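You operate a simulated robot arm through the tools that you are given. There is no shell and no other tool.

You run a simulated robot arm. Do the job below in one go: nothing can be reset, and whatever is moved stays where it is left.

TASK
Put the cradle back in service and inch it till the inching box reads -10 mm.
Fine: yellow-handled pin up before the power goes on; padlock into its park; press the cradle reset button; leave the isolator on and keep clear of the wheels.
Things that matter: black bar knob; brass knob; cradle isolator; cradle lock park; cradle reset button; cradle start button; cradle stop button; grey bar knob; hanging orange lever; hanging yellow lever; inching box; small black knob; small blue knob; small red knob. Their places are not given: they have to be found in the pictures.

It is judged by the outcome, as a careful person would: the job done as asked, and still so three seconds after it is handed in. It fails if anything else is knocked over, pushed out of place, dropped, spilled or broken.

THE ROBOT
A 7-joint arm with a two-finger parallel gripper, fixed in place. Base frame: the origin is on the floor under the middle of its stand, x ahead of it, y to its left, z up. Readings come in m, rad, newtons and seconds.
It reaches about 1.112 m from its shoulder. Its first joint turns from -2.897 to 2.897 rad. Payload 3.43 kg.
The TCP is the grasp point between the finger pads, 0.034 m short of the fingertips. In the tool frame z runs along the fingers and y along their closing line. Largest opening 0.128 m; finger width 0.024, thickness 0.012; the body of the gripper, 0.048 by 0.13 m, starts 0.096 m behind the TCP.
Orientation is that of the tool frame in the base frame, as a unit quaternion [x, y, z, w]. With the fingers straight down and closing along the base's y, the tool's x points along the base's -x, its y along +y and its z along -z.

THE INTERFACE
- The arm moves only by the tool step_arm. Its argument "commands" is a list that holds one entry, the list of rows, each a list of 7 numbers: the gripper command, from -1 (shut) to 1 (fully open), values between in proportion, then the shift along the tool's x, y, z in mm, then the turn, a rotation vector about the tool's x, y, z in rad. In form: [[[hand, x, y, z, rx, ry, rz], ...]]. A call has 1 to 20 rows; each row shifts and turns the commanded pose from where the row before left it, along the tool's axes as they then stand. A row lasts 0.2 s, in which the tool goes at most 0.05 m and 0.15 rad; a call with a longer step from one row to the next is refused whole, and so is a gripper value outside its range. Where a pose cannot be reached the arm comes as near as it can. A force on the tool above 90 N (or 10 N above the force at the start of the call, whichever is more), or a blocked arm, ends the call early, and 0.2 s more pass. The fingers move at their own pace (about 0.153 m/s each) and stop on an object; they squeeze with about 32 N. The grip force told is the motor's: it shows also when the fingers shut on nothing. Time passes only in rows, and 0.2 s behind the last, so rows that do not move let the fingers close. The reply holds the time, the measured pose of the TCP, the force on the tool along the base axes, the opening and the grip force, in the units named above and with some noise, with the torque about the TCP (base axes, N m) and any sound that the robot's microphone picked up.
- Cameras (640 x 400 px; columns grow to the right, rows downward): "scene" is fixed at [0.0438, 0.5114, 1.3699]; the picture's right is [-0.34, -0.94, 0.00], its down [-0.27, 0.10, -0.96] and it looks along [0.90, -0.33, -0.29] (base axes); focal length 302 px, centre (320, 200). "wrist" rides on the gripper at [0.076, -0.011, -0.16] in the tool frame; the picture's right is [0.15, 0.99, 0.00], its down [-0.88, 0.13, -0.46] and it looks along [-0.45, 0.07, 0.89] (tool axes); focal length 234 px, centre (320, 200).
- grab_frame(camera): a new picture of that camera. It takes no simulated time.
- pixel_to_xyz(camera, pixels): for up to 12 pixels [column, row] of the newest picture of that camera ("zoom" is the newest enlarged one), the place [x, y, z] in the base frame of the surface seen there, good to about 0.002 m, but the place of the scene camera against the robot may be out by one fixed shift of up to 0.025 m in any direction. It takes no simulated time.
- zoom(camera, box): a new picture of the part [left, top, right, bottom] of that camera's present view, enlarged. It takes no simulated time.
- job_done(): hands the job in; it is judged then, once.

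Unless the task says otherwise, let go and move clear before handing in.

The tools are called after ">>>" by a JSON object that holds its "method" and its "body". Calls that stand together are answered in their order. step_arm: Moves the arm, as the interface text tells. Its arguments: {"type":"object","properties":{"commands":{"type":"array","items":{"type":"array","items":{"type":"array","items":{"type":"number"}}}}},"required":["commands"]} The other tools are called the same way: grab_frame (camera) takes a picture; pixel_to_xyz (camera, pixels) gives the place of the surface under pixels of a picture; zoom (camera, box) takes an enlarged picture of a part of a camera's view; job_done () hands the job in.

At the start:

```text
clock: 0.0
ee_pos: [0.6194, 0.0429, 1.2648]
tool_rot: [0.0, 1.0, 0.001, 0.0]
wrist_force: [0.9, -0.2, 0.7]
moment: [-0.01, -0.01, 0.02]
gripper_width: 0.128
gripper_force: 0.0
```

scene: 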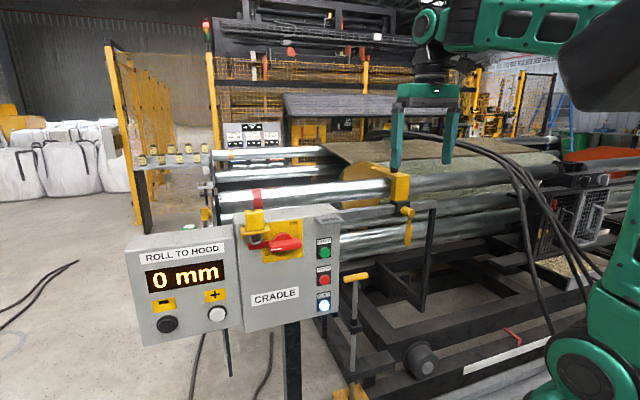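
wrist: 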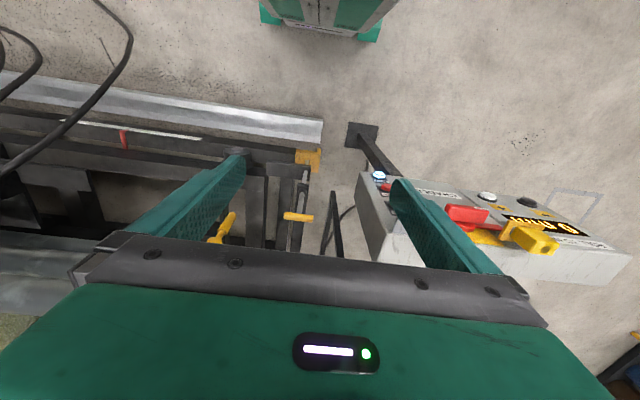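

The first pictures show the inching box reading "0 mm" (scene around 185,275), the CRADLE box with a red isolator handle (285,243), a yellow padlock (253,225), and a yellow-handled pin (355,277). I'll zoom in on each of these before moving anything.

>>> {"method": "zoom", "body": {"camera": "scene", "box": [120, 180, 380, 350]}}

>>> {"method": "zoom", "body": {"camera": "scene", "box": [220, 180, 350, 340]}}

>>> {"method": "zoom", "body": {"camera": "scene", "box": [310, 150, 450, 400]}}

>>> {"method": "zoom", "body": {"camera": "wrist", "box": [340, 140, 640, 300]}}

>>> {"method": "zoom", "body": {"camera": "scene", "box": [120, 100, 320, 200]}}

```text
2.35 times, centred on (250, 265) of scene
```

zoom: 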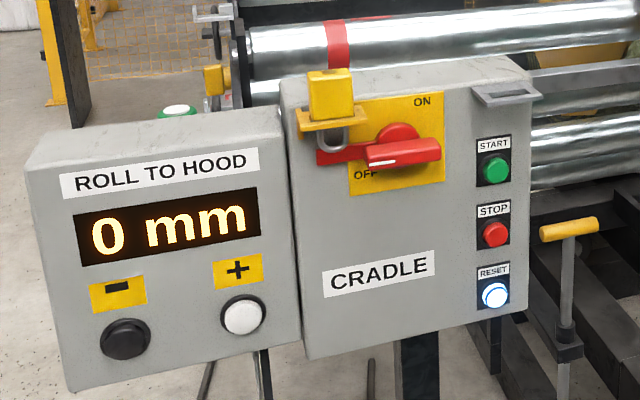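

```text
2.50 times, centred on (285, 260) of scene
```

zoom: 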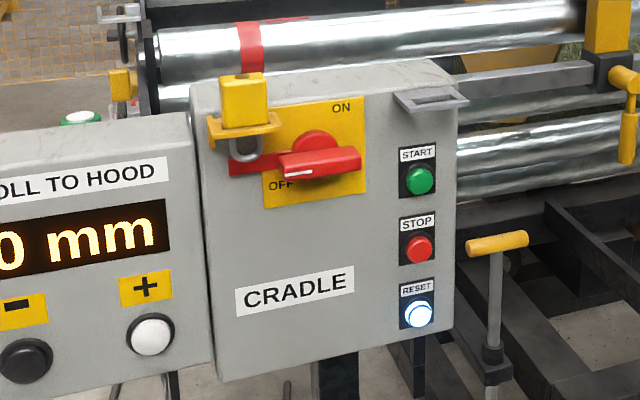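

```text
1.60 times, centred on (380, 275) of scene
```

zoom: 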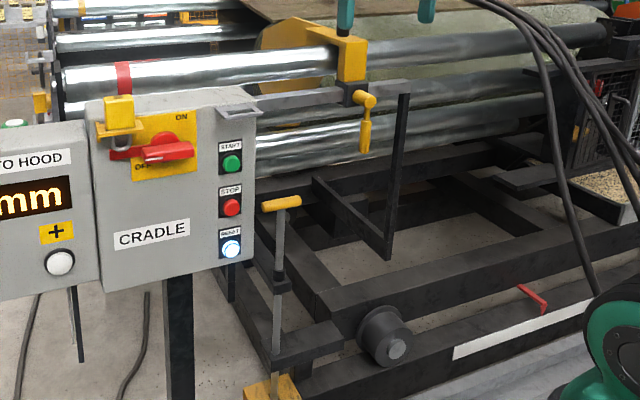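

```text
2.13 times, centred on (490, 220) of wrist
```

zoom: 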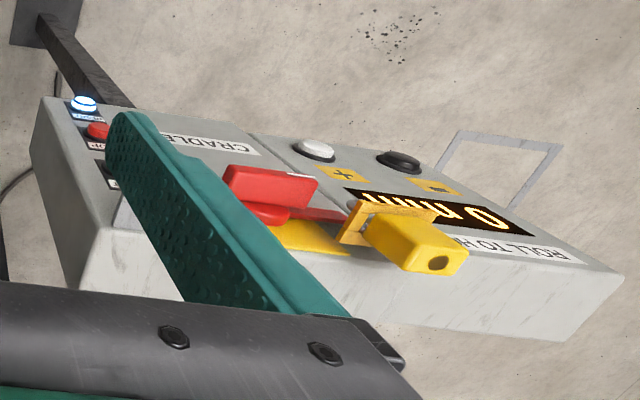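

```text
3.20 times, centred on (220, 150) of scene
```

zoom: 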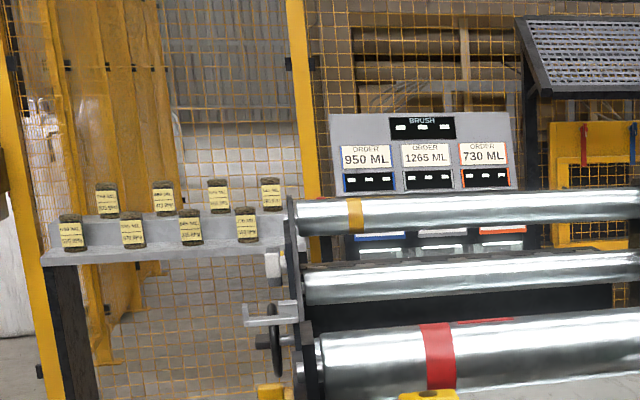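

The zooms show the isolator at OFF with the padlock dropped through the hasp (253,225), a grey slotted bracket at the box's upper right (328,217) that looks like the lock park, and a T-handled yellow pin (355,277) in a guide. I'll measure these with both cameras to work out the scene camera's shift.

>>> {"method": "grab_frame", "body": {"camera": "scene"}}

>>> {"method": "grab_frame", "body": {"camera": "wrist"}}

>>> {"method": "pixel_to_xyz", "body": {"camera": "scene", "pixels": [[323, 305], [323, 280], [323, 252], [285, 243], [253, 218], [357, 277], [342, 277], [368, 276], [168, 325], [217, 314], [330, 217], [355, 320]]}}

>>> {"method": "pixel_to_xyz", "body": {"camera": "wrist", "pixels": [[379, 176], [386, 188], [298, 217], [287, 216], [311, 218], [488, 196], [527, 202], [470, 215], [525, 240], [545, 245], [467, 205], [308, 158]]}}

```text
taken
```

scene: 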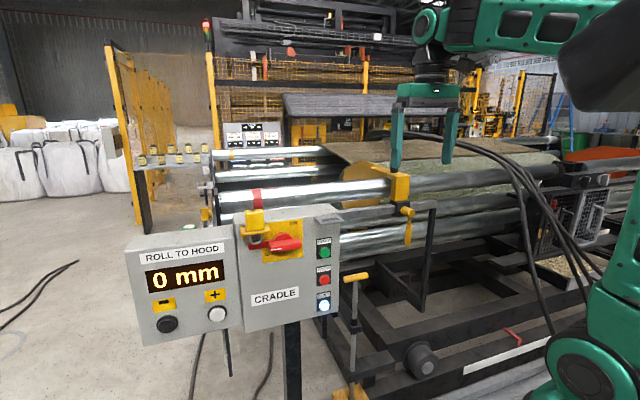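

```text
taken
```

wrist: 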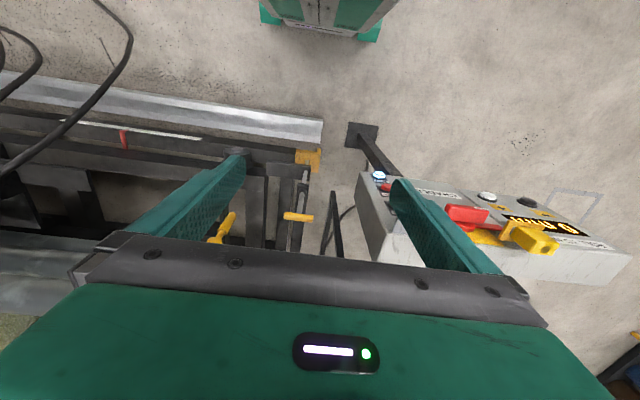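

```text
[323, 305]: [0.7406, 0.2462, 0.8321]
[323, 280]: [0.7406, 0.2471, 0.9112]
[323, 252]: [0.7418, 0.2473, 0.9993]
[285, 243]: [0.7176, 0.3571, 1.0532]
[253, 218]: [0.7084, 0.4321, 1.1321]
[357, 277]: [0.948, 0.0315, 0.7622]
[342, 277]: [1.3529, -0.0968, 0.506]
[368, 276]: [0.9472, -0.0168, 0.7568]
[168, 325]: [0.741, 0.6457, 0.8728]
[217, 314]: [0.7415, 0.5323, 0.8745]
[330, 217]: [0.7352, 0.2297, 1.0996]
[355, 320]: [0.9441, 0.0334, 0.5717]
```

```text
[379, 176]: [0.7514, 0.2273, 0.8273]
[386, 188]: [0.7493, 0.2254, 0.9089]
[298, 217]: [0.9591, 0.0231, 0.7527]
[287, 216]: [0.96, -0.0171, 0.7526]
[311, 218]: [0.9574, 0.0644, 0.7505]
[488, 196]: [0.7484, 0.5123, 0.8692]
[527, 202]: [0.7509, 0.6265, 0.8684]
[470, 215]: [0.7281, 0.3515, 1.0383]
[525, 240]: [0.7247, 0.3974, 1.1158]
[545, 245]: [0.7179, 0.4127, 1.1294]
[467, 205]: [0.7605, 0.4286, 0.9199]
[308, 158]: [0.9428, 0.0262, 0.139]
```

Comparing the two cameras on the buttons gives a scene shift of about (+0.010, -0.0195, -0.005). The T-handle is at about (0.958, 0.023, 0.7525), lying along y. Next I'll zoom in on the pin, its guide, the park and the rest of the machine.

>>> {"method": "zoom", "body": {"camera": "scene", "box": [325, 260, 405, 310]}}

>>> {"method": "zoom", "body": {"camera": "scene", "box": [320, 300, 440, 400]}}

>>> {"method": "zoom", "body": {"camera": "scene", "box": [232, 195, 352, 270]}}

>>> {"method": "zoom", "body": {"camera": "scene", "box": [360, 150, 480, 250]}}

>>> {"method": "zoom", "body": {"camera": "scene", "box": [480, 150, 640, 290]}}

>>> {"method": "zoom", "body": {"camera": "wrist", "box": [200, 130, 360, 260]}}

```text
8.00 times, centred on (365, 285) of scene
```

zoom: 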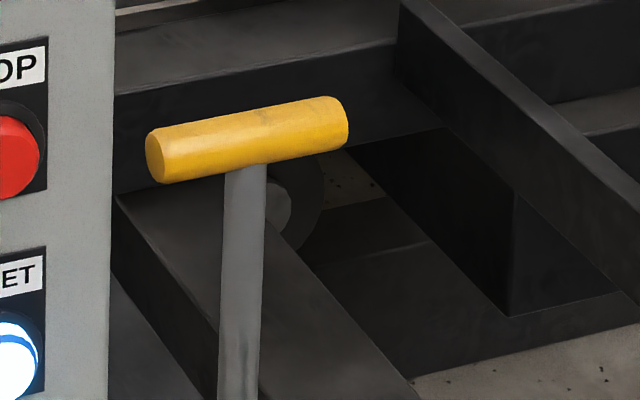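

```text
4.00 times, centred on (380, 350) of scene
```

zoom: 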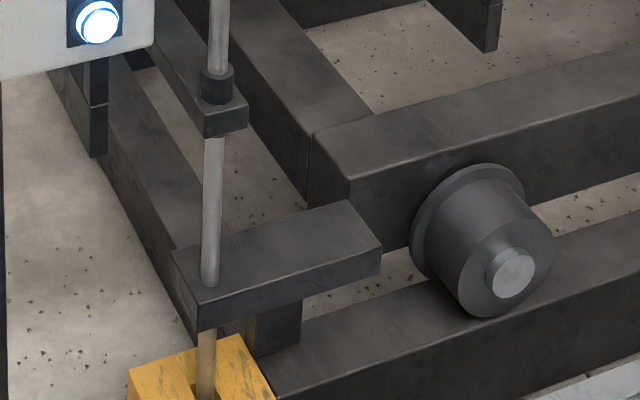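

```text
5.33 times, centred on (292, 232) of scene
```

zoom: 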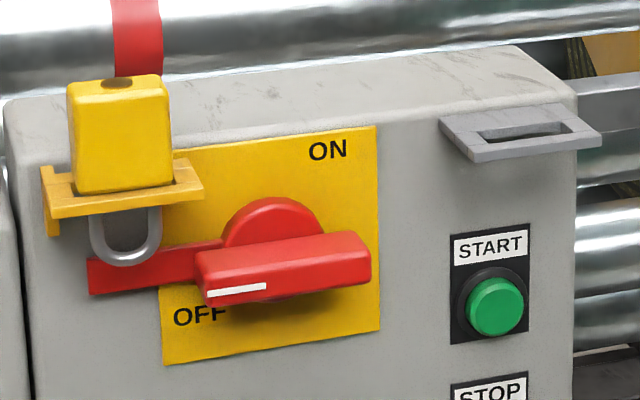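

```text
4.00 times, centred on (420, 200) of scene
```

zoom: 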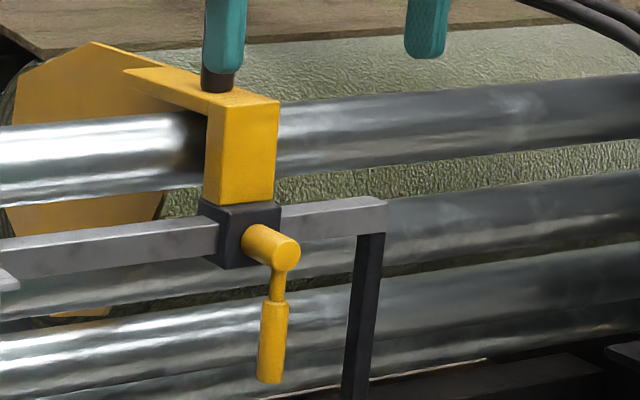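

```text
2.86 times, centred on (560, 220) of scene
```

zoom: 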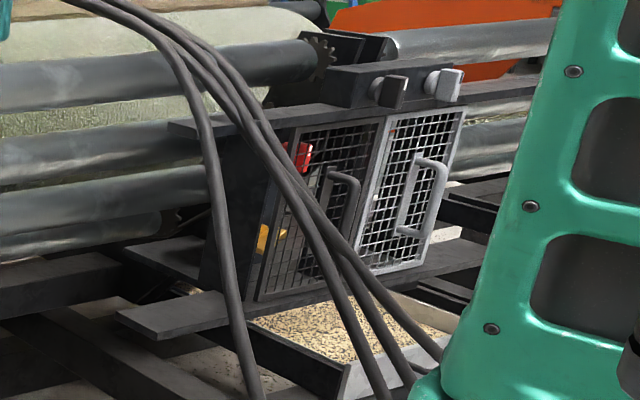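

```text
3.08 times, centred on (280, 195) of wrist
```

zoom: 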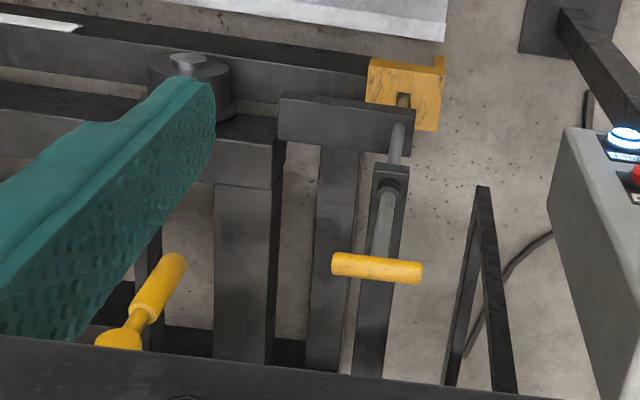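

The zooms show the pin running through a collar and a bar into a yellow floor keep. The padlock shackle passes down through the hasp in front of the red flag, and the grey park has a slot along y. I'll measure the obstacles near the pin, plus the park slot and the padlock body.

>>> {"method": "pixel_to_xyz", "body": {"camera": "scene", "pixels": [[397, 190], [408, 212], [406, 238], [430, 205], [432, 260], [360, 211], [352, 330], [352, 352], [352, 370], [345, 390], [420, 360], [378, 185]]}}

>>> {"method": "zoom", "body": {"camera": "scene", "box": [232, 195, 352, 270]}}

>>> {"method": "pixel_to_xyz", "body": {"camera": "zoom", "pixels": [[485, 140], [517, 132], [560, 126], [460, 143], [590, 140], [580, 112], [445, 120], [520, 100], [490, 155], [575, 60], [440, 95], [590, 300]]}}

>>> {"method": "pixel_to_xyz", "body": {"camera": "zoom", "pixels": [[75, 95], [168, 90], [120, 150], [118, 82], [100, 225], [128, 258], [155, 220], [50, 180], [200, 185], [60, 200], [210, 290], [360, 250]]}}

>>> {"method": "pixel_to_xyz", "body": {"camera": "zoom", "pixels": [[205, 265], [280, 265], [365, 240], [285, 210], [100, 280], [180, 260], [345, 340], [350, 180], [170, 350], [60, 330], [280, 245], [280, 290]]}}

```text
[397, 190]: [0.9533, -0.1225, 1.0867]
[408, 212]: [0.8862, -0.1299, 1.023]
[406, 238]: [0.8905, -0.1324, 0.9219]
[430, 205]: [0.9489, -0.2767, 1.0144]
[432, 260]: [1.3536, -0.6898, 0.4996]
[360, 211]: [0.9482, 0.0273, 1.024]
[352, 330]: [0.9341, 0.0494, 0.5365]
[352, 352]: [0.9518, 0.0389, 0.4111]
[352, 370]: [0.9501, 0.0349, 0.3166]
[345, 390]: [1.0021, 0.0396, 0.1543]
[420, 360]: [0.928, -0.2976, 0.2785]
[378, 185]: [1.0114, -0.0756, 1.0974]
```

```text
5.33 times, centred on (292, 232) of scene
```

zoom: 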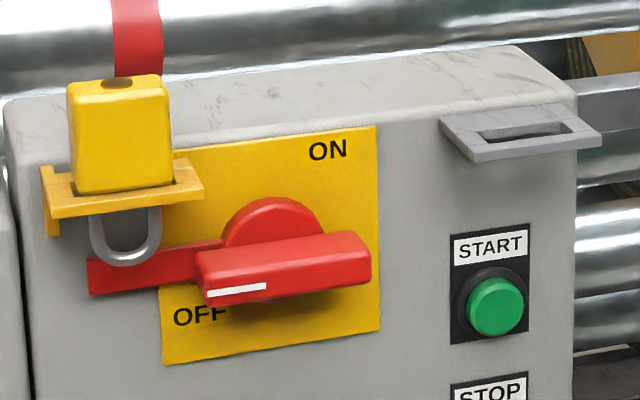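

```text
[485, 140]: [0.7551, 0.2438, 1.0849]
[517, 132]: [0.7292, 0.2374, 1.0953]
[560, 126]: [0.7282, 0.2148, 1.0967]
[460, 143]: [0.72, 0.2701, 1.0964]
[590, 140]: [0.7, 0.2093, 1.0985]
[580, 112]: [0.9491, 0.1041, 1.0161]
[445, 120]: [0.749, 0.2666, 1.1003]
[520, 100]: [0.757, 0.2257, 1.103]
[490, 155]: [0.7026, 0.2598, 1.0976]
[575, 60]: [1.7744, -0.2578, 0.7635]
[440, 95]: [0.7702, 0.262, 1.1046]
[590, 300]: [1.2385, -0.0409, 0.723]
```

```text
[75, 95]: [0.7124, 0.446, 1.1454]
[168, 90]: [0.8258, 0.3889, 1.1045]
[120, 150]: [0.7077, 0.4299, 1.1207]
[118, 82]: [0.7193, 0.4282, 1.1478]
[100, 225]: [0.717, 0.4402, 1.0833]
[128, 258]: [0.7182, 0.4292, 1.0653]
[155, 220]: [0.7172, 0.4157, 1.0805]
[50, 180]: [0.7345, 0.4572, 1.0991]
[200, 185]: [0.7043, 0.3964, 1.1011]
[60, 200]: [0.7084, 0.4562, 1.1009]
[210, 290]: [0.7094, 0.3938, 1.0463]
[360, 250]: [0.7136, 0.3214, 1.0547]
```

```text
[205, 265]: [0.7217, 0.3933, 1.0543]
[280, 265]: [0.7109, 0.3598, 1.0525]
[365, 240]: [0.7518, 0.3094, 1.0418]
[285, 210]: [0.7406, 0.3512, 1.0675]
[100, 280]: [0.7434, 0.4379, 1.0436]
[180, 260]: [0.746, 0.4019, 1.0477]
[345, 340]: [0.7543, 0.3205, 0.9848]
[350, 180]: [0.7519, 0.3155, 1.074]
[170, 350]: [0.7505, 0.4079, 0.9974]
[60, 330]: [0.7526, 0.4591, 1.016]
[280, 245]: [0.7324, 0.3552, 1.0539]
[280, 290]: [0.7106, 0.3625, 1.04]
```

Corrected to the base frame, a bar at z≈1.02, x≈0.958 sits directly above the pin handle (centre ≈0.966, 0.022, 0.742), so a straight-down grasp is blocked. I'll come in horizontally and hook under the T. First I'll check the robot's own posture and the black post near the pin (wrist 335,200).

>>> {"method": "pixel_to_xyz", "body": {"camera": "scene", "pixels": [[590, 370], [610, 310], [625, 215], [510, 25], [430, 25], [430, 60], [352, 300], [353, 290], [349, 279], [366, 274], [346, 279], [366, 278]]}}

>>> {"method": "pixel_to_xyz", "body": {"camera": "wrist", "pixels": [[333, 197], [338, 225], [327, 235], [363, 185], [362, 210], [380, 225], [300, 200], [302, 190], [304, 178], [250, 200], [220, 228], [305, 165]]}}

>>> {"method": "zoom", "body": {"camera": "wrist", "box": [270, 150, 370, 250]}}

```text
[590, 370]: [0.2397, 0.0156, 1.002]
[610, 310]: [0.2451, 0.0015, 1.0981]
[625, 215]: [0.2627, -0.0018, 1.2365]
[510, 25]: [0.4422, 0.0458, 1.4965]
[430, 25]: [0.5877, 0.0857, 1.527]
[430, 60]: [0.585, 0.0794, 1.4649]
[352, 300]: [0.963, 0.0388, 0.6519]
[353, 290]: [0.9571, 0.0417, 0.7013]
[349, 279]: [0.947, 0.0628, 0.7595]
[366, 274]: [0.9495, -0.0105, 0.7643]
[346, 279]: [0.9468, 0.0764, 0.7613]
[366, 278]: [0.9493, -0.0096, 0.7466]
```

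```text
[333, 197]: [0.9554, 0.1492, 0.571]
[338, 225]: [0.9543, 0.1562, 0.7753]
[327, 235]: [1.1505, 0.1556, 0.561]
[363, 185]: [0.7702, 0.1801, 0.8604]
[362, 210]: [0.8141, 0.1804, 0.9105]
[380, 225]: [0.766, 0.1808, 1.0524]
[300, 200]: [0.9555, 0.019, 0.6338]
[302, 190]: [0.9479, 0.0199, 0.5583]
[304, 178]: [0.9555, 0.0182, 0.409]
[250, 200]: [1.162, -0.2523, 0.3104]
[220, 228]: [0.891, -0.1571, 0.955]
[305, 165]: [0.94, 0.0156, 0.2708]
```

```text
4.00 times, centred on (320, 200) of wrist
```

zoom: 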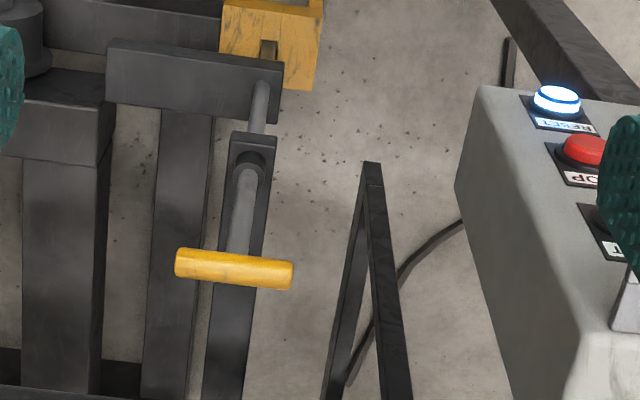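

The post nearest the pin stands at y≈0.15–0.16, and the stem centre is at about (0.963, 0.020), so there's room for a horizontal approach at z≈0.714. I'll start pitching the tool forward while moving it forward and down.

>>> {"method": "step_arm", "body": {"commands": [[[0, -15, 0, 24, 0, -0.1428, 0], [0, -11.43, 0, 25.89, 0, -0.1428, 0], [0, -7.63, 0, 27.25, 0, -0.1428, 0], [0, -3.67, 0, 28.06, 0, -0.1428, 0], [0, 0.35, 0, 28.3, 0, -0.1428, 0], [0, 4.38, 0, 27.96, 0, -0.1428, 0]]]}}

```text
clock: 1.4
ee_pos: [0.6953, 0.0425, 1.1281]
tool_rot: [0.001, 0.907, -0.001, 0.422]
wrist_force: [0.2, 0.0, -0.1]
moment: [0.0, 0.01, 0.02]
gripper_width: 0.064
gripper_force: 0.0
```

The pose is tracking as commanded: (0.695, 0.043, 1.128), pitched about 49°. I'll finish the pitch to horizontal.

>>> {"method": "step_arm", "body": {"commands": [[[0, 8.32, 0, 27.05, 0, -0.1428, 0], [0, 12.08, 0, 25.59, 0, -0.1428, 0], [0, 15.6, 0, 23.62, 0, -0.1428, 0], [0, 18.8, 0, 21.15, 0, -0.1428, 0], [0, 21.62, 0, 18.26, 0, -0.1428, 0], [0, 0, 0, 0, 0, 0, 0]]]}}

>>> {"method": "grab_frame", "body": {"camera": "scene"}}

>>> {"method": "grab_frame", "body": {"camera": "wrist"}}

```text
clock: 2.8
ee_pos: [0.7685, 0.0483, 1.0553]
tool_rot: [0.005, 0.788, 0.002, 0.616]
wrist_force: [0.4, -1.4, 0.4]
moment: [0.0, 0.02, 0.02]
gripper_width: 0.064
gripper_force: 0.0
out of reach, approached as far as the arm can: row 3, 4, 5
```

```text
taken
```

scene: 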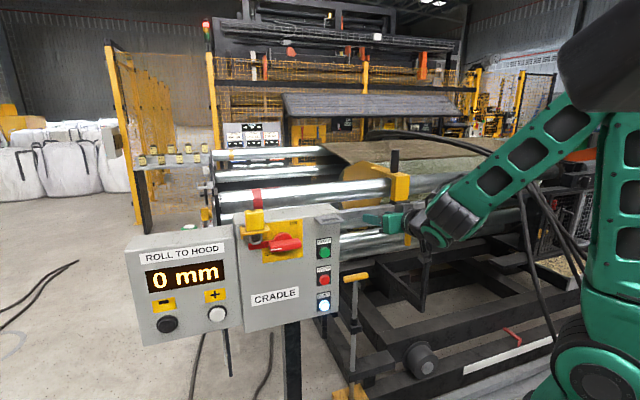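

```text
taken
```

wrist: 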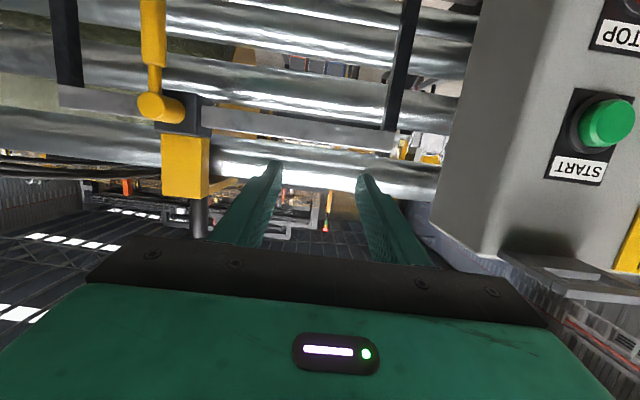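

The arm stopped at about 76° of pitch (tool ~14° below horizontal), which looks like a wrist joint limit, so a fully level tool isn't available here. I'll use a tool tilted about 35° below horizontal, so I'm turning it back down and checking the pose.

>>> {"method": "step_arm", "body": {"commands": [[[0, 0, 0, 0, 0, 0.12, 0], [0, 0, 0, 0, 0, 0.12, 0], [0, 0, 0, 0, 0, 0.12, 0], [0, 0, 0, 0, 0, 0.12, 0], [0, 0, 0, 0, 0, 0.12, 0], [0, 0, 0, 0, 0, 0, 0]]]}}

```text
clock: 4.2
ee_pos: [0.7718, 0.0467, 1.056]
tool_rot: [0.004, 0.935, 0.003, 0.354]
wrist_force: [-0.6, 0.8, -0.6]
moment: [-0.03, 0.0, -0.01]
gripper_width: 0.0639
gripper_force: 0.0
```

The commanded pose follows the arm's actual pose, and the tool is now about 48° below horizontal. I'll tilt up a little to ~38° and descend to a waypoint near (0.80, 0.02, 0.80), in front of the pin.

>>> {"method": "step_arm", "body": {"commands": [[[0, 0, 0, 0, 0, -0.09, 0], [0, 0, 0, 0, 0, -0.09, 0], [0, 30.65, -4.5, 30, 0, 0, 0], [0, 30.65, -4.5, 30, 0, 0, 0], [0, 30.65, -4.5, 30, 0, 0, 0], [0, 30.65, -4.5, 30, 0, 0, 0], [0, 30.65, -4.5, 30, 0, 0, 0], [0, 30.65, -4.5, 30, 0, 0, 0], [0, 0, 0, 0, 0, 0, 0]]]}}

>>> {"method": "grab_frame", "body": {"camera": "wrist"}}

>>> {"method": "grab_frame", "body": {"camera": "scene"}}

```text
clock: 6.2
ee_pos: [0.8014, 0.0225, 0.8003]
tool_rot: [0.004, 0.899, 0.004, 0.437]
wrist_force: [0.0, -0.3, 0.8]
moment: [0.0, -0.01, -0.04]
gripper_width: 0.0638
gripper_force: 0.0
```

```text
taken
```

wrist: 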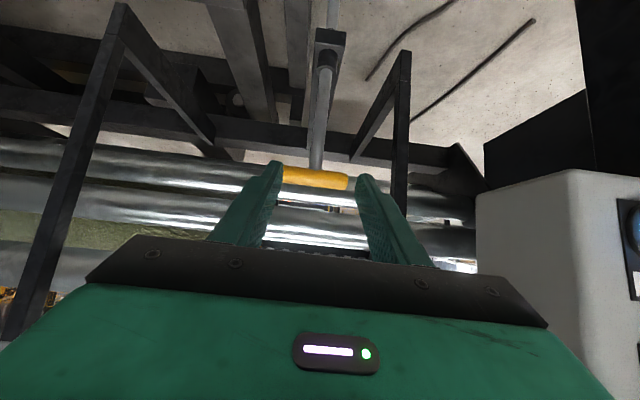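

```text
taken
```

scene: 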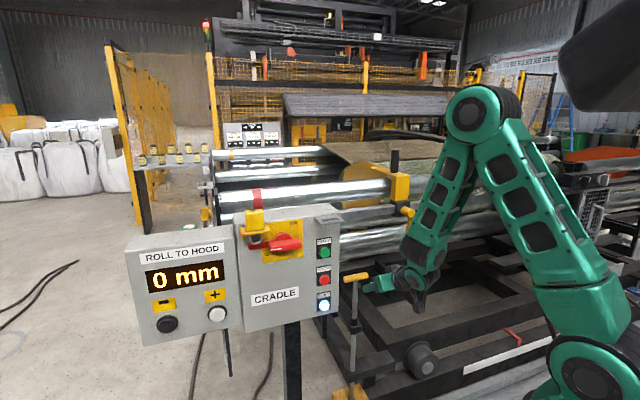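

The pose is as planned at (0.801, 0.0225, 0.800), and the wrist view shows the pin stem at (320,130) with the handle at (315,178). I'll measure both from here to refine the target.

>>> {"method": "pixel_to_xyz", "body": {"camera": "wrist", "pixels": [[315, 178], [290, 174], [345, 181], [317, 163], [318, 150], [320, 130], [323, 100], [312, 150], [324, 150], [315, 170]]}}

>>> {"method": "zoom", "body": {"camera": "wrist", "box": [250, 90, 390, 210]}}

```text
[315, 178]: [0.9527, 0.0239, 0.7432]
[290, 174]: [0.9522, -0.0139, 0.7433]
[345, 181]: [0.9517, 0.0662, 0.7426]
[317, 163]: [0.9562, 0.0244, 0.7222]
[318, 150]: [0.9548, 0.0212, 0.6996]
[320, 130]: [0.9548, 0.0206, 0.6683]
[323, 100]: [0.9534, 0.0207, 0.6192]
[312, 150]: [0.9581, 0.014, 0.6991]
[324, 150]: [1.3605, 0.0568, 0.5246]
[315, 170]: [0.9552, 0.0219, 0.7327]
```

```text
3.33 times, centred on (320, 150) of wrist
```

zoom: 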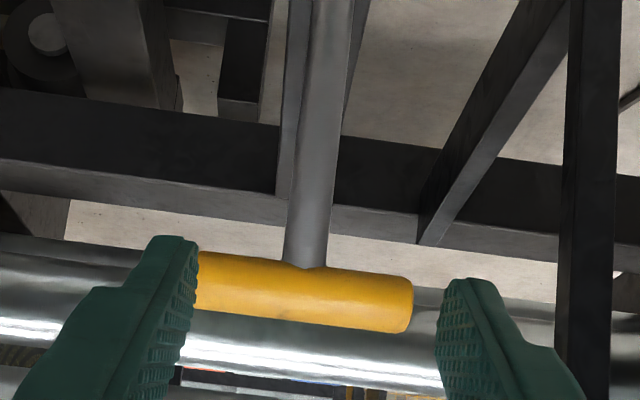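

The refined centres are handle (0.965, ~0.02, 0.742) and stem (0.964, 0.0215). I'll go in along the finger axis so the open fingers pass under the T on both sides of the stem.

>>> {"method": "step_arm", "body": {"commands": [[[0, -24.2, -1, 0, 0, 0, 0], [0, 0, 0, 35, 0, 0, 0], [0, 0, 0, 35, 0, 0, 0], [0, 0, 0, 35, 0, 0, 0], [0, 0, 0, 35, 0, 0, 0], [0, 0, 0, 0, 0, 0, 0]]]}}

>>> {"method": "grab_frame", "body": {"camera": "wrist"}}

>>> {"method": "zoom", "body": {"camera": "scene", "box": [320, 240, 440, 315]}}

```text
clock: 7.6
ee_pos: [0.9232, 0.0228, 0.7305]
tool_rot: [0.004, 0.899, 0.003, 0.437]
wrist_force: [1.2, -1.0, 0.0]
moment: [0.0, 0.01, 0.01]
gripper_width: 0.064
gripper_force: 0.0
```

```text
taken
```

wrist: 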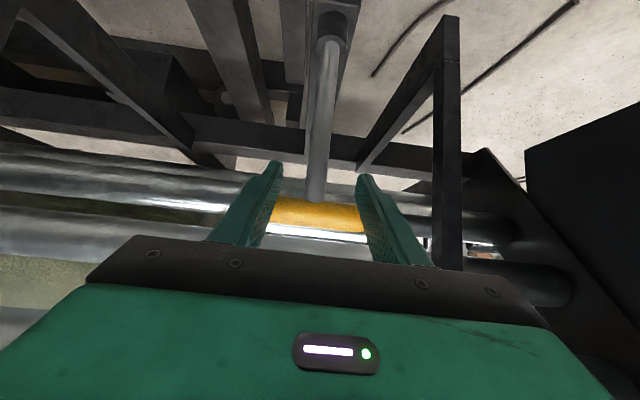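

```text
5.33 times, centred on (380, 278) of scene
```

zoom: 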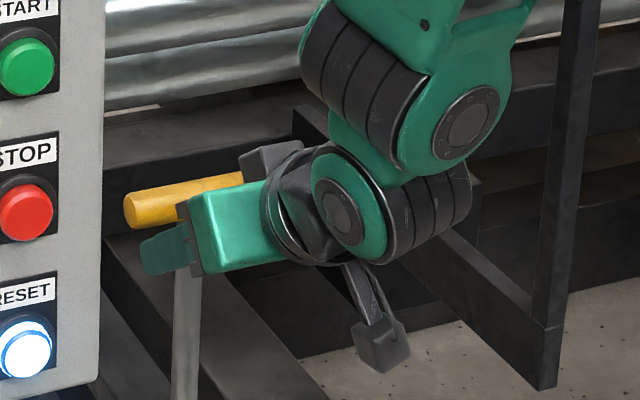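

The fingers are straddling the stem just below the handle, with about 49 mm left to go. I'll advance the rest and close on the stem.

>>> {"method": "step_arm", "body": {"commands": [[[0, -1.5, -0.6, 25, 0, 0, 0], [0, -1.5, -0.6, 24, 0, 0, 0], [0, 0, 0, 0, 0, 0, 0], [-0.6, 0, 0, 0, 0, 0, 0], [-1, 0, 0, 0, 0, 0, 0], [-1, 0, 0, 0, 0, 0, 0]]]}}

>>> {"method": "grab_frame", "body": {"camera": "wrist"}}

>>> {"method": "zoom", "body": {"camera": "scene", "box": [320, 240, 440, 315]}}

```text
clock: 9.0
ee_pos: [0.9646, 0.0202, 0.7045]
tool_rot: [0.003, 0.9, 0.004, 0.437]
wrist_force: [2.6, -0.4, -1.7]
moment: [-1.23, 0.21, 0.07]
gripper_width: 0.0197
gripper_force: 44.9
```

```text
taken
```

wrist: 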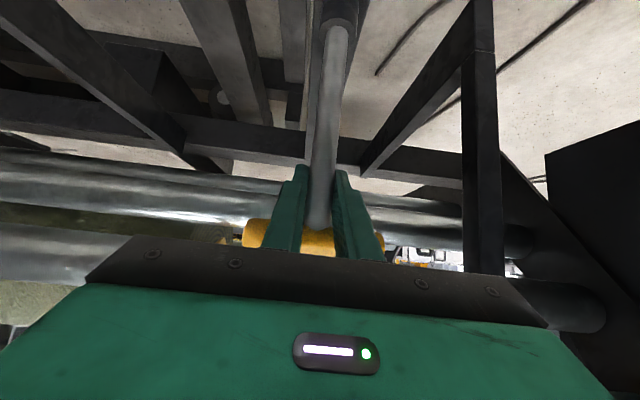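

```text
5.33 times, centred on (380, 278) of scene
```

zoom: 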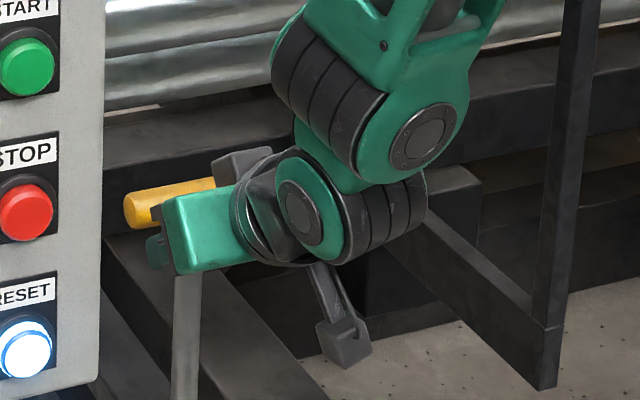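

The fingers are clamped on the stem (width 0.0197). I'll lift straight up 60 mm and watch the force.

>>> {"method": "step_arm", "body": {"commands": [[[-1, -11.8, 0, -9.3, 0, 0, 0], [-1, -11.8, 0, -9.3, 0, 0, 0], [-1, -11.8, 0, -9.3, 0, 0, 0], [-1, -11.8, 0, -9.3, 0, 0, 0]]]}}

>>> {"method": "grab_frame", "body": {"camera": "scene"}}

>>> {"method": "zoom", "body": {"camera": "scene", "box": [320, 250, 440, 400]}}

```text
clock: 10.0
ee_pos: [0.9637, 0.0206, 0.7643]
tool_rot: [0.005, 0.899, 0.002, 0.437]
wrist_force: [-1.0, -6.9, -5.9]
moment: [-0.91, -1.39, 0.1]
gripper_width: 0.0198
gripper_force: 44.9
```

```text
taken
```

scene: 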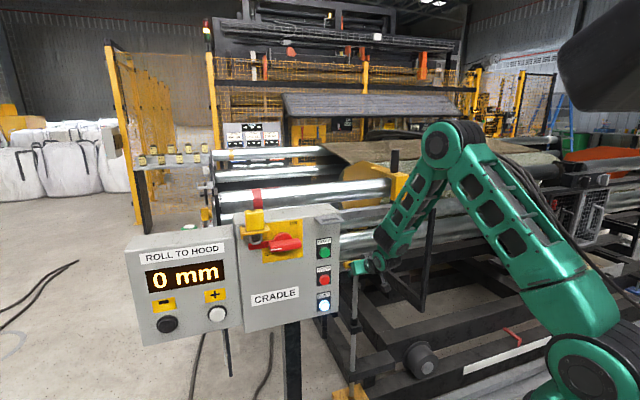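

```text
2.67 times, centred on (380, 325) of scene
```

zoom: 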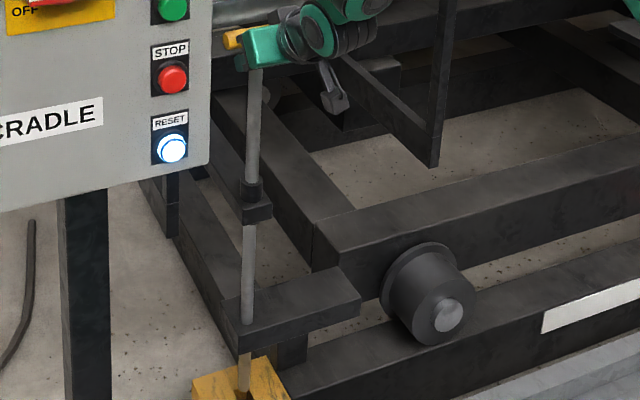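

The pin rose 60 mm with only about 6 N of load, but the lower rod still reaches the yellow keep (zoom 245,375). I'll keep lifting in small steps.

>>> {"method": "step_arm", "body": {"commands": [[[-1, -11.8, 0, -9.3, 0, 0, 0], [-1, -11.8, 0, -9.3, 0, 0, 0], [-1, -11.8, 0, -9.3, 0, 0, 0]]]}}

>>> {"method": "zoom", "body": {"camera": "scene", "box": [320, 250, 440, 400]}}

>>> {"method": "zoom", "body": {"camera": "scene", "box": [325, 350, 385, 400]}}

>>> {"method": "zoom", "body": {"camera": "scene", "box": [190, 10, 230, 60]}}

```text
clock: 10.6
ee_pos: [0.9452, 0.0201, 0.785]
tool_rot: [0.003, 0.905, 0.0, 0.425]
wrist_force: [9.1, 1.2, -24.4]
moment: [-0.44, 0.66, 0.21]
gripper_width: 0.0196
gripper_force: 45.0
stopped in row 2: the force on the tool passed its limit at 109 N (the readings are from after the stop); the commanded pose is now the measured one
```

```text
2.67 times, centred on (380, 325) of scene
```

zoom: 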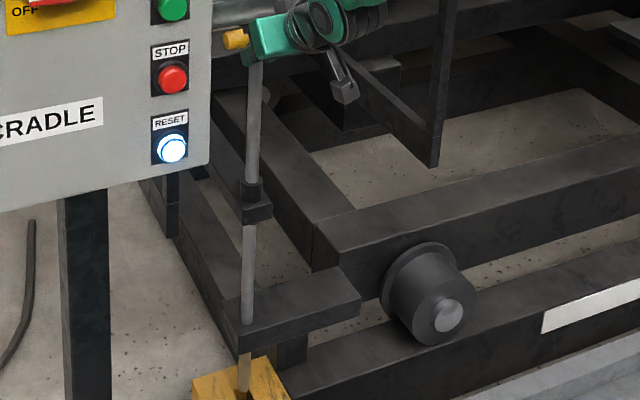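

```text
8.00 times, centred on (355, 375) of scene
```

zoom: 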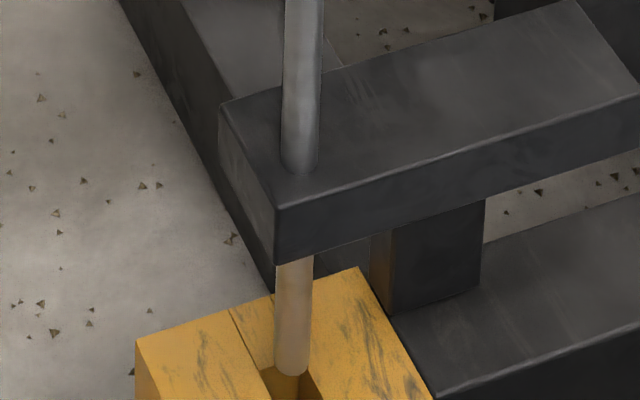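

```text
8.00 times, centred on (210, 35) of scene
```

zoom: 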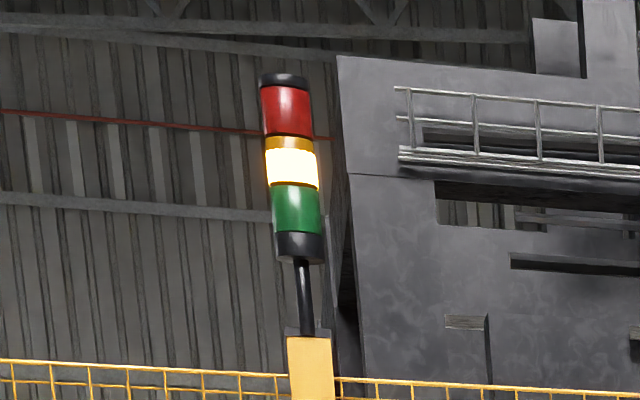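

The stack light (206,30) has changed from red to amber, the pin's end (zoom 293,372) is clear of the keep slot, and the pin hit its top stop after about 65 mm. I'll ease the fingers open while they're still under the T and see if the pin stays up.

>>> {"method": "step_arm", "body": {"commands": [[[-0.5, 0, 0, 0, 0, 0, 0], [-0.2, 0, 0, 0, 0, 0, 0], [-0.2, 0, 0, 0, 0, 0, 0]]]}}

>>> {"method": "grab_frame", "body": {"camera": "wrist"}}

>>> {"method": "zoom", "body": {"camera": "scene", "box": [320, 250, 440, 400]}}

>>> {"method": "zoom", "body": {"camera": "scene", "box": [325, 350, 385, 400]}}

>>> {"method": "zoom", "body": {"camera": "scene", "box": [325, 240, 405, 300]}}

```text
clock: 11.4
ee_pos: [0.9439, 0.0198, 0.785]
tool_rot: [0.004, 0.905, -0.001, 0.425]
wrist_force: [-27.1, -10.0, -21.6]
moment: [-0.57, 0.15, 0.42]
gripper_width: 0.0453
gripper_force: 0.1
```

```text
taken
```

wrist: 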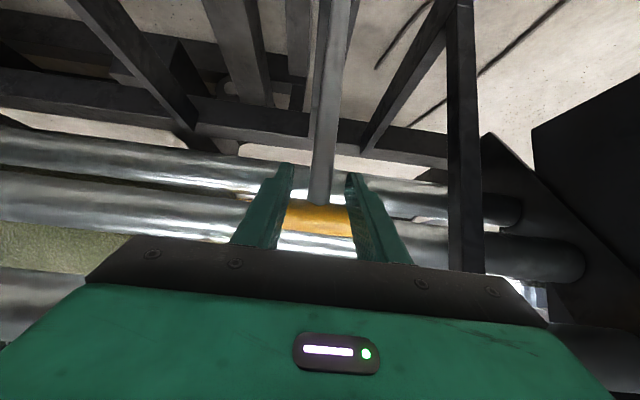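

```text
2.67 times, centred on (380, 325) of scene
```

zoom: 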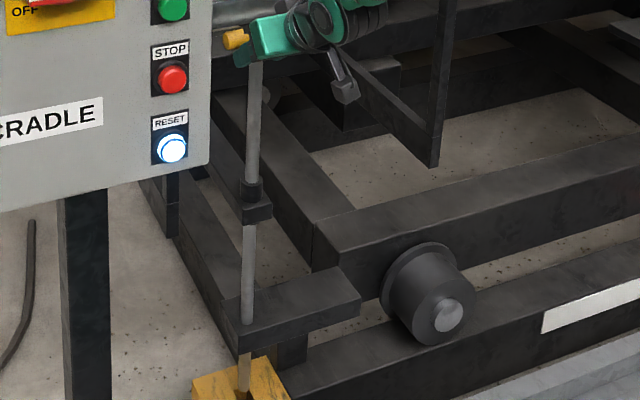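

```text
8.00 times, centred on (355, 375) of scene
```

zoom: 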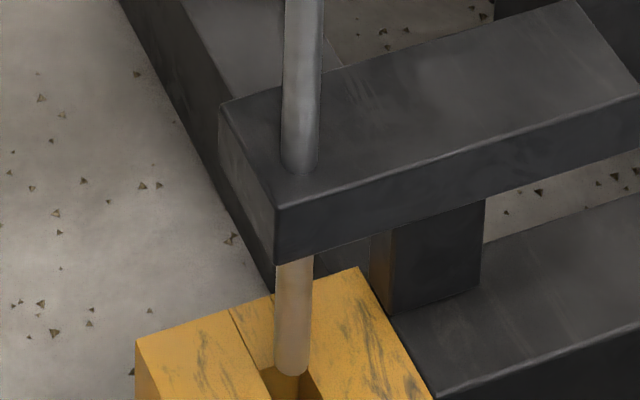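

```text
6.67 times, centred on (365, 270) of scene
```

zoom: 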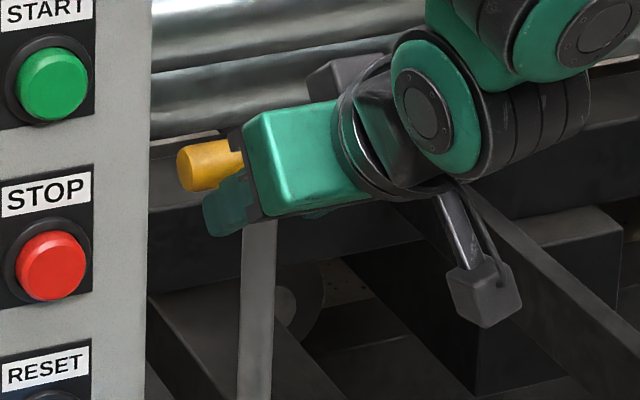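

The fingers are open to 0.045 but still press on the handle (force -27, -10, -22 N). I'll back off a few millimetres in the tool's +x direction, away from the handle, and see if the pin stays up by itself.

>>> {"method": "step_arm", "body": {"commands": [[[-0.2, 6, 0, 0, 0, 0, 0], [-0.1, 6, 0, 0, 0, 0, 0], [-0.1, 0, 0, 0, 0, 0, 0]]]}}

>>> {"method": "grab_frame", "body": {"camera": "wrist"}}

>>> {"method": "zoom", "body": {"camera": "scene", "box": [325, 240, 405, 300]}}

>>> {"method": "zoom", "body": {"camera": "scene", "box": [325, 350, 385, 400]}}

```text
clock: 12.2
ee_pos: [0.938, 0.021, 0.779]
tool_rot: [0.004, 0.903, 0.0, 0.429]
wrist_force: [0.2, 0.1, 0.0]
moment: [0.02, -0.04, -0.02]
gripper_width: 0.0576
gripper_force: 0.1
```

```text
taken
```

wrist: 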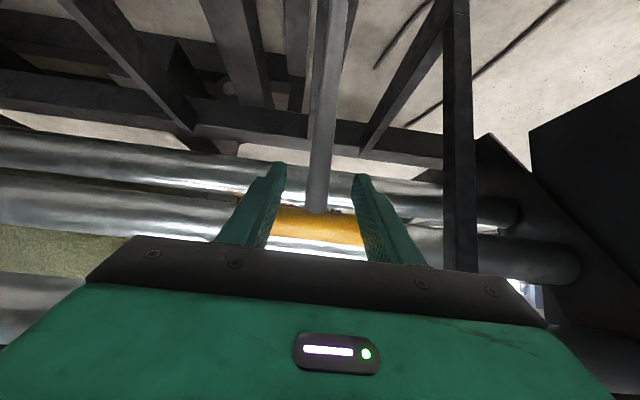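

```text
6.67 times, centred on (365, 270) of scene
```

zoom: 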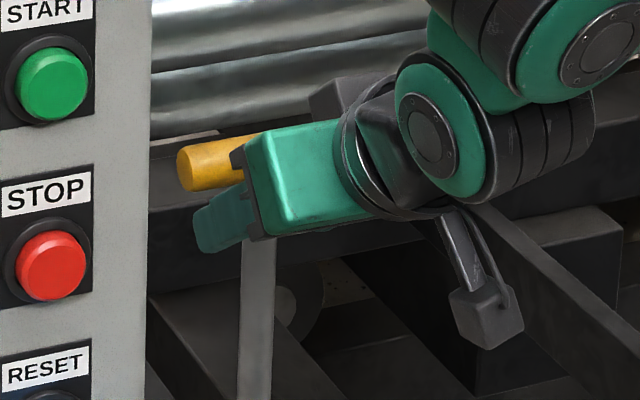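

```text
8.00 times, centred on (355, 375) of scene
```

zoom: 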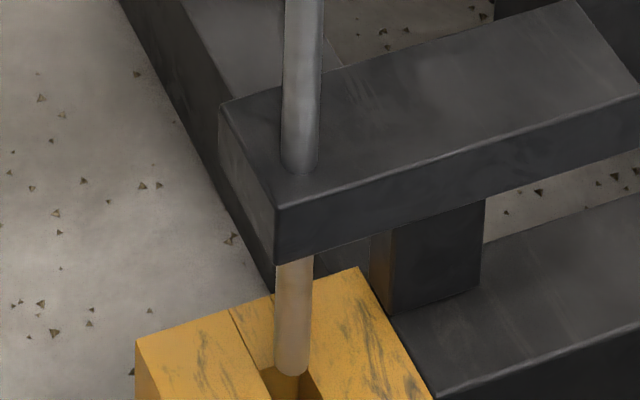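

The force is back to zero and the handle hasn't moved (zoom 210,163), so the pin is holding itself up. I'll withdraw along the finger axis and measure the pin end against the keep top.

>>> {"method": "step_arm", "body": {"commands": [[[-0.1, 2, 0, -35, 0, 0, 0], [-0.1, 2, 0, -40, 0, 0, 0], [-0.1, 0, 0, -45, 0, 0, 0], [-0.1, 0, 0, -45, 0, 0, 0], [-0.1, 0, 0, 0, 0, 0, 0]]]}}

>>> {"method": "zoom", "body": {"camera": "scene", "box": [325, 350, 385, 400]}}

>>> {"method": "pixel_to_xyz", "body": {"camera": "zoom", "pixels": [[293, 368], [293, 330], [330, 330], [255, 330], [290, 390]]}}

>>> {"method": "grab_frame", "body": {"camera": "wrist"}}

>>> {"method": "grab_frame", "body": {"camera": "scene"}}

```text
clock: 13.4
ee_pos: [0.8078, 0.0224, 0.8799]
tool_rot: [0.003, 0.904, 0.0, 0.427]
wrist_force: [0.3, -0.6, 0.8]
moment: [0.01, 0.01, -0.03]
gripper_width: 0.0576
gripper_force: 0.1
```

```text
8.00 times, centred on (355, 375) of scene
```

zoom: 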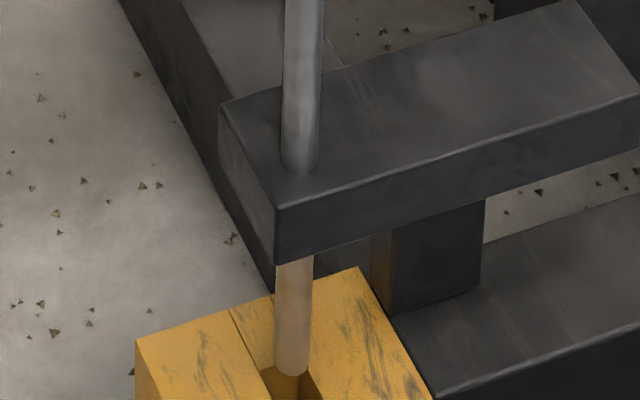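

```text
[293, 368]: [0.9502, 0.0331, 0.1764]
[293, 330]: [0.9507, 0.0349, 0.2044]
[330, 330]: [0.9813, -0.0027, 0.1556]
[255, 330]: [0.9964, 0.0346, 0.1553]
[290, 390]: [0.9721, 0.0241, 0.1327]
```

```text
taken
```

wrist: 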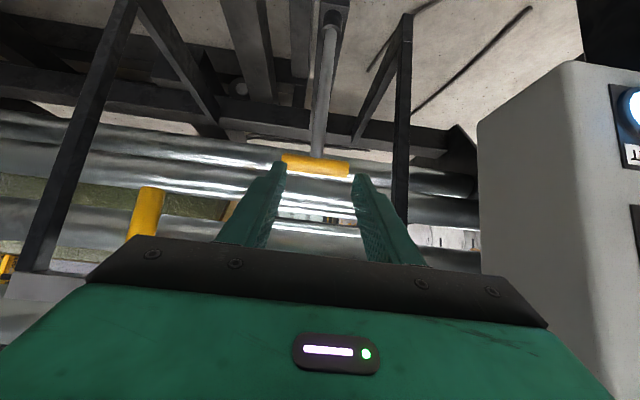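

```text
taken
```

scene: 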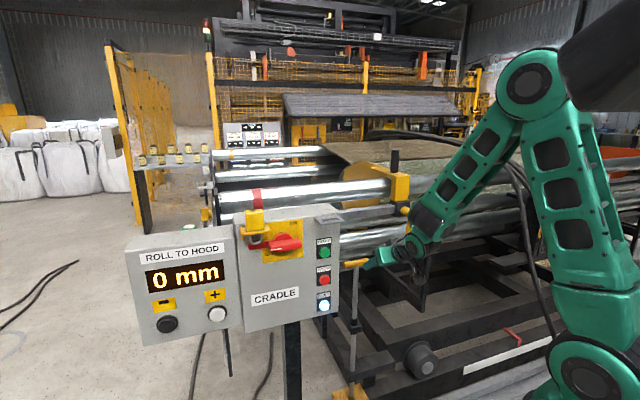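

The pin end is at z≈0.176 against a keep top of 0.155, so the pin is clear, and I've backed well off it. Next is the padlock: I'll tilt to about 60° down and rise to a waypoint in front of the box.

>>> {"method": "step_arm", "body": {"commands": [[[0.1, 0, 0, -20, 0, 0.12, 0], [0.1, 0, 0, -20, 0, 0.12, 0], [0.1, 0, 0, -20, 0, 0.12, 0], [0.1, 0.3, 8.7, -41.2, 0, 0, 0], [0.1, 0.3, 8.7, -41.2, 0, 0, 0], [0.1, 0.3, 8.7, -41.2, 0, 0, 0], [0.1, 0.3, 8.7, -41.2, 0, 0, 0], [0.1, 0.3, 8.7, -41.2, 0, 0, 0], [0.1, 0.3, 8.7, -41.2, 0, 0, 0], [0.1, 0.3, 8.7, -41.2, 0, 0, 0], [0.1, 0, 0, 0, 0, 0, 0]]]}}

```text
clock: 15.8
ee_pos: [0.6197, 0.0813, 1.1698]
tool_rot: [0.003, 0.966, 0.002, 0.259]
wrist_force: [0.6, 0.2, 0.4]
moment: [0.05, 0.0, 0.01]
gripper_width: 0.0705
gripper_force: 0.0
```

The arm is at (0.620, 0.081, 1.170), 60° down as intended. I'll move left and up to stand off in front of and above the padlock.

>>> {"method": "step_arm", "body": {"commands": [[[0.1, -8.25, 41, -6.8, 0, 0, 0], [0.1, -8.25, 41, -6.8, 0, 0, 0], [0.1, -8.25, 41, -6.8, 0, 0, 0], [0.1, -8.25, 41, -6.8, 0, 0, 0], [0.1, -8.25, 41, -6.8, 0, 0, 0], [0.1, -8.25, 41, -6.8, 0, 0, 0], [0.1, -8.25, 41, -6.8, 0, 0, 0], [0.1, -8.25, 41, -6.8, 0, 0, 0], [0.1, 0, 0, 0, 0, 0, 0]]]}}

>>> {"method": "grab_frame", "body": {"camera": "wrist"}}

>>> {"method": "grab_frame", "body": {"camera": "scene"}}

```text
clock: 17.8
ee_pos: [0.6539, 0.4082, 1.2505]
tool_rot: [0.004, 0.966, 0.0, 0.26]
wrist_force: [-0.7, -0.4, -0.9]
moment: [0.0, -0.01, -0.02]
gripper_width: 0.0704
gripper_force: 0.1
```

```text
taken
```

wrist: 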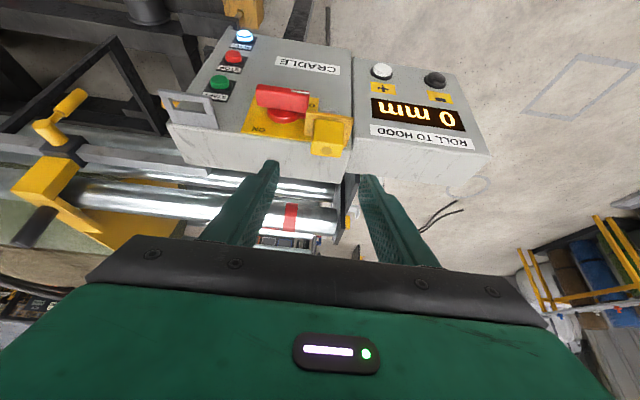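

```text
taken
```

scene: 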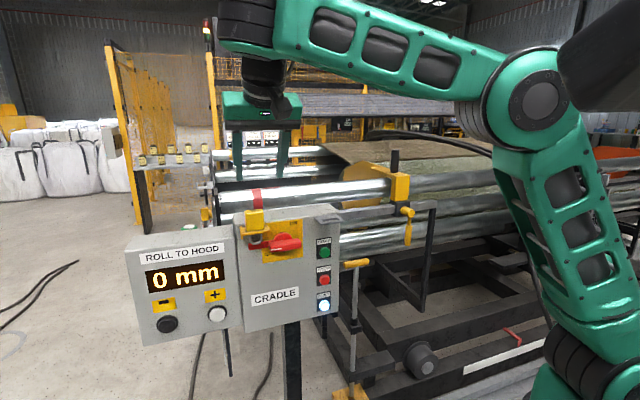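

The wrist camera now has a clear view of the whole box, with the padlock at (328,137), the park slot at (188,108) and the handle at (282,100). I'll zoom and measure these from here.

>>> {"method": "zoom", "body": {"camera": "wrist", "box": [150, 20, 370, 170]}}

>>> {"method": "zoom", "body": {"camera": "wrist", "box": [240, 70, 370, 170]}}

>>> {"method": "pixel_to_xyz", "body": {"camera": "zoom", "pixels": [[385, 290], [355, 345], [400, 320], [345, 310], [440, 310], [300, 300], [350, 260], [500, 240], [480, 300], [400, 345], [360, 375], [475, 365]]}}

>>> {"method": "zoom", "body": {"camera": "wrist", "box": [150, 70, 250, 150]}}

>>> {"method": "pixel_to_xyz", "body": {"camera": "zoom", "pixels": [[120, 160], [135, 185], [260, 180], [265, 210], [190, 170], [190, 200], [60, 130], [330, 160], [85, 215], [150, 250], [200, 225], [300, 235]]}}

```text
2.67 times, centred on (260, 95) of wrist
```

zoom: 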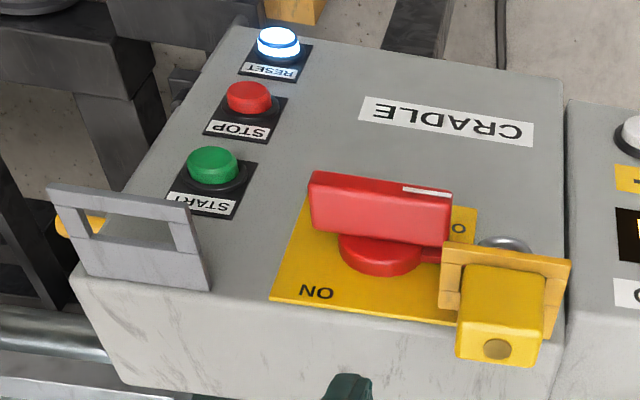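

```text
4.00 times, centred on (305, 120) of wrist
```

zoom: 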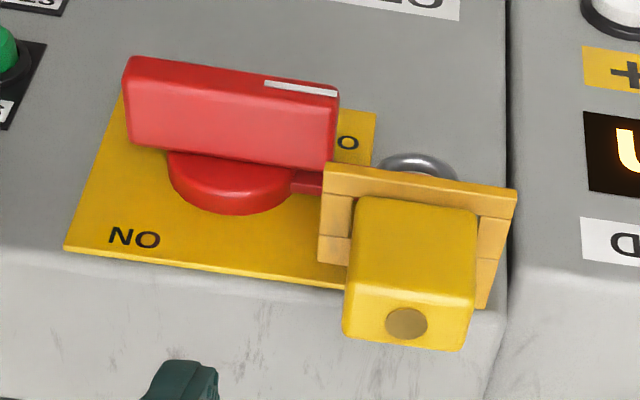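

```text
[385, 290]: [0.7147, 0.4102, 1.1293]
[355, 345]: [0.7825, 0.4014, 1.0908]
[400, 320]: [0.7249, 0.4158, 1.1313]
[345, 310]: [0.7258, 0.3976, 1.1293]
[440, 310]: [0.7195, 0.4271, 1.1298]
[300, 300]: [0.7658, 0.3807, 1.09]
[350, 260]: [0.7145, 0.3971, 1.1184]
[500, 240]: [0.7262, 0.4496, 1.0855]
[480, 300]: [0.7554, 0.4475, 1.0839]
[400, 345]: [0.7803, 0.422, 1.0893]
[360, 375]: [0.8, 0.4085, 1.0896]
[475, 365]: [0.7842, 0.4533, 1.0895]
```

```text
5.00 times, centred on (200, 110) of wrist
```

zoom: 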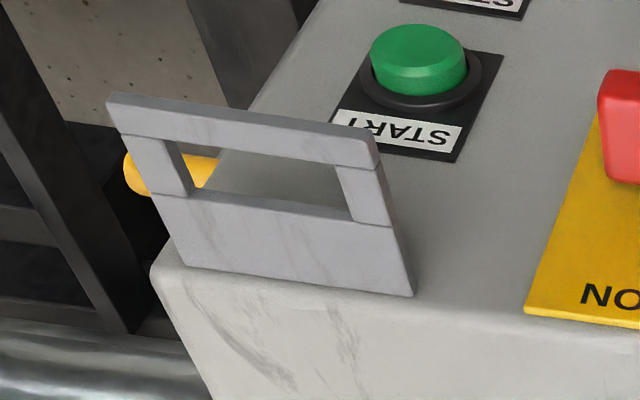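

```text
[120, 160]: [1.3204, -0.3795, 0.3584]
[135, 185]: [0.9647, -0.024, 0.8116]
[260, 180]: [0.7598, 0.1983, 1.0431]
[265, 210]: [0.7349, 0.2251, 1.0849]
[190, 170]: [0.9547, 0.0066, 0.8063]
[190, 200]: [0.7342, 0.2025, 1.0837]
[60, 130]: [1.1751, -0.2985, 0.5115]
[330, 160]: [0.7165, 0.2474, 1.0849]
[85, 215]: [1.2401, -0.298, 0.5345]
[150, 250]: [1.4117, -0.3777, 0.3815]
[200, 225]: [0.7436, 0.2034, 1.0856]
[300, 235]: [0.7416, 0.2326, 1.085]
```

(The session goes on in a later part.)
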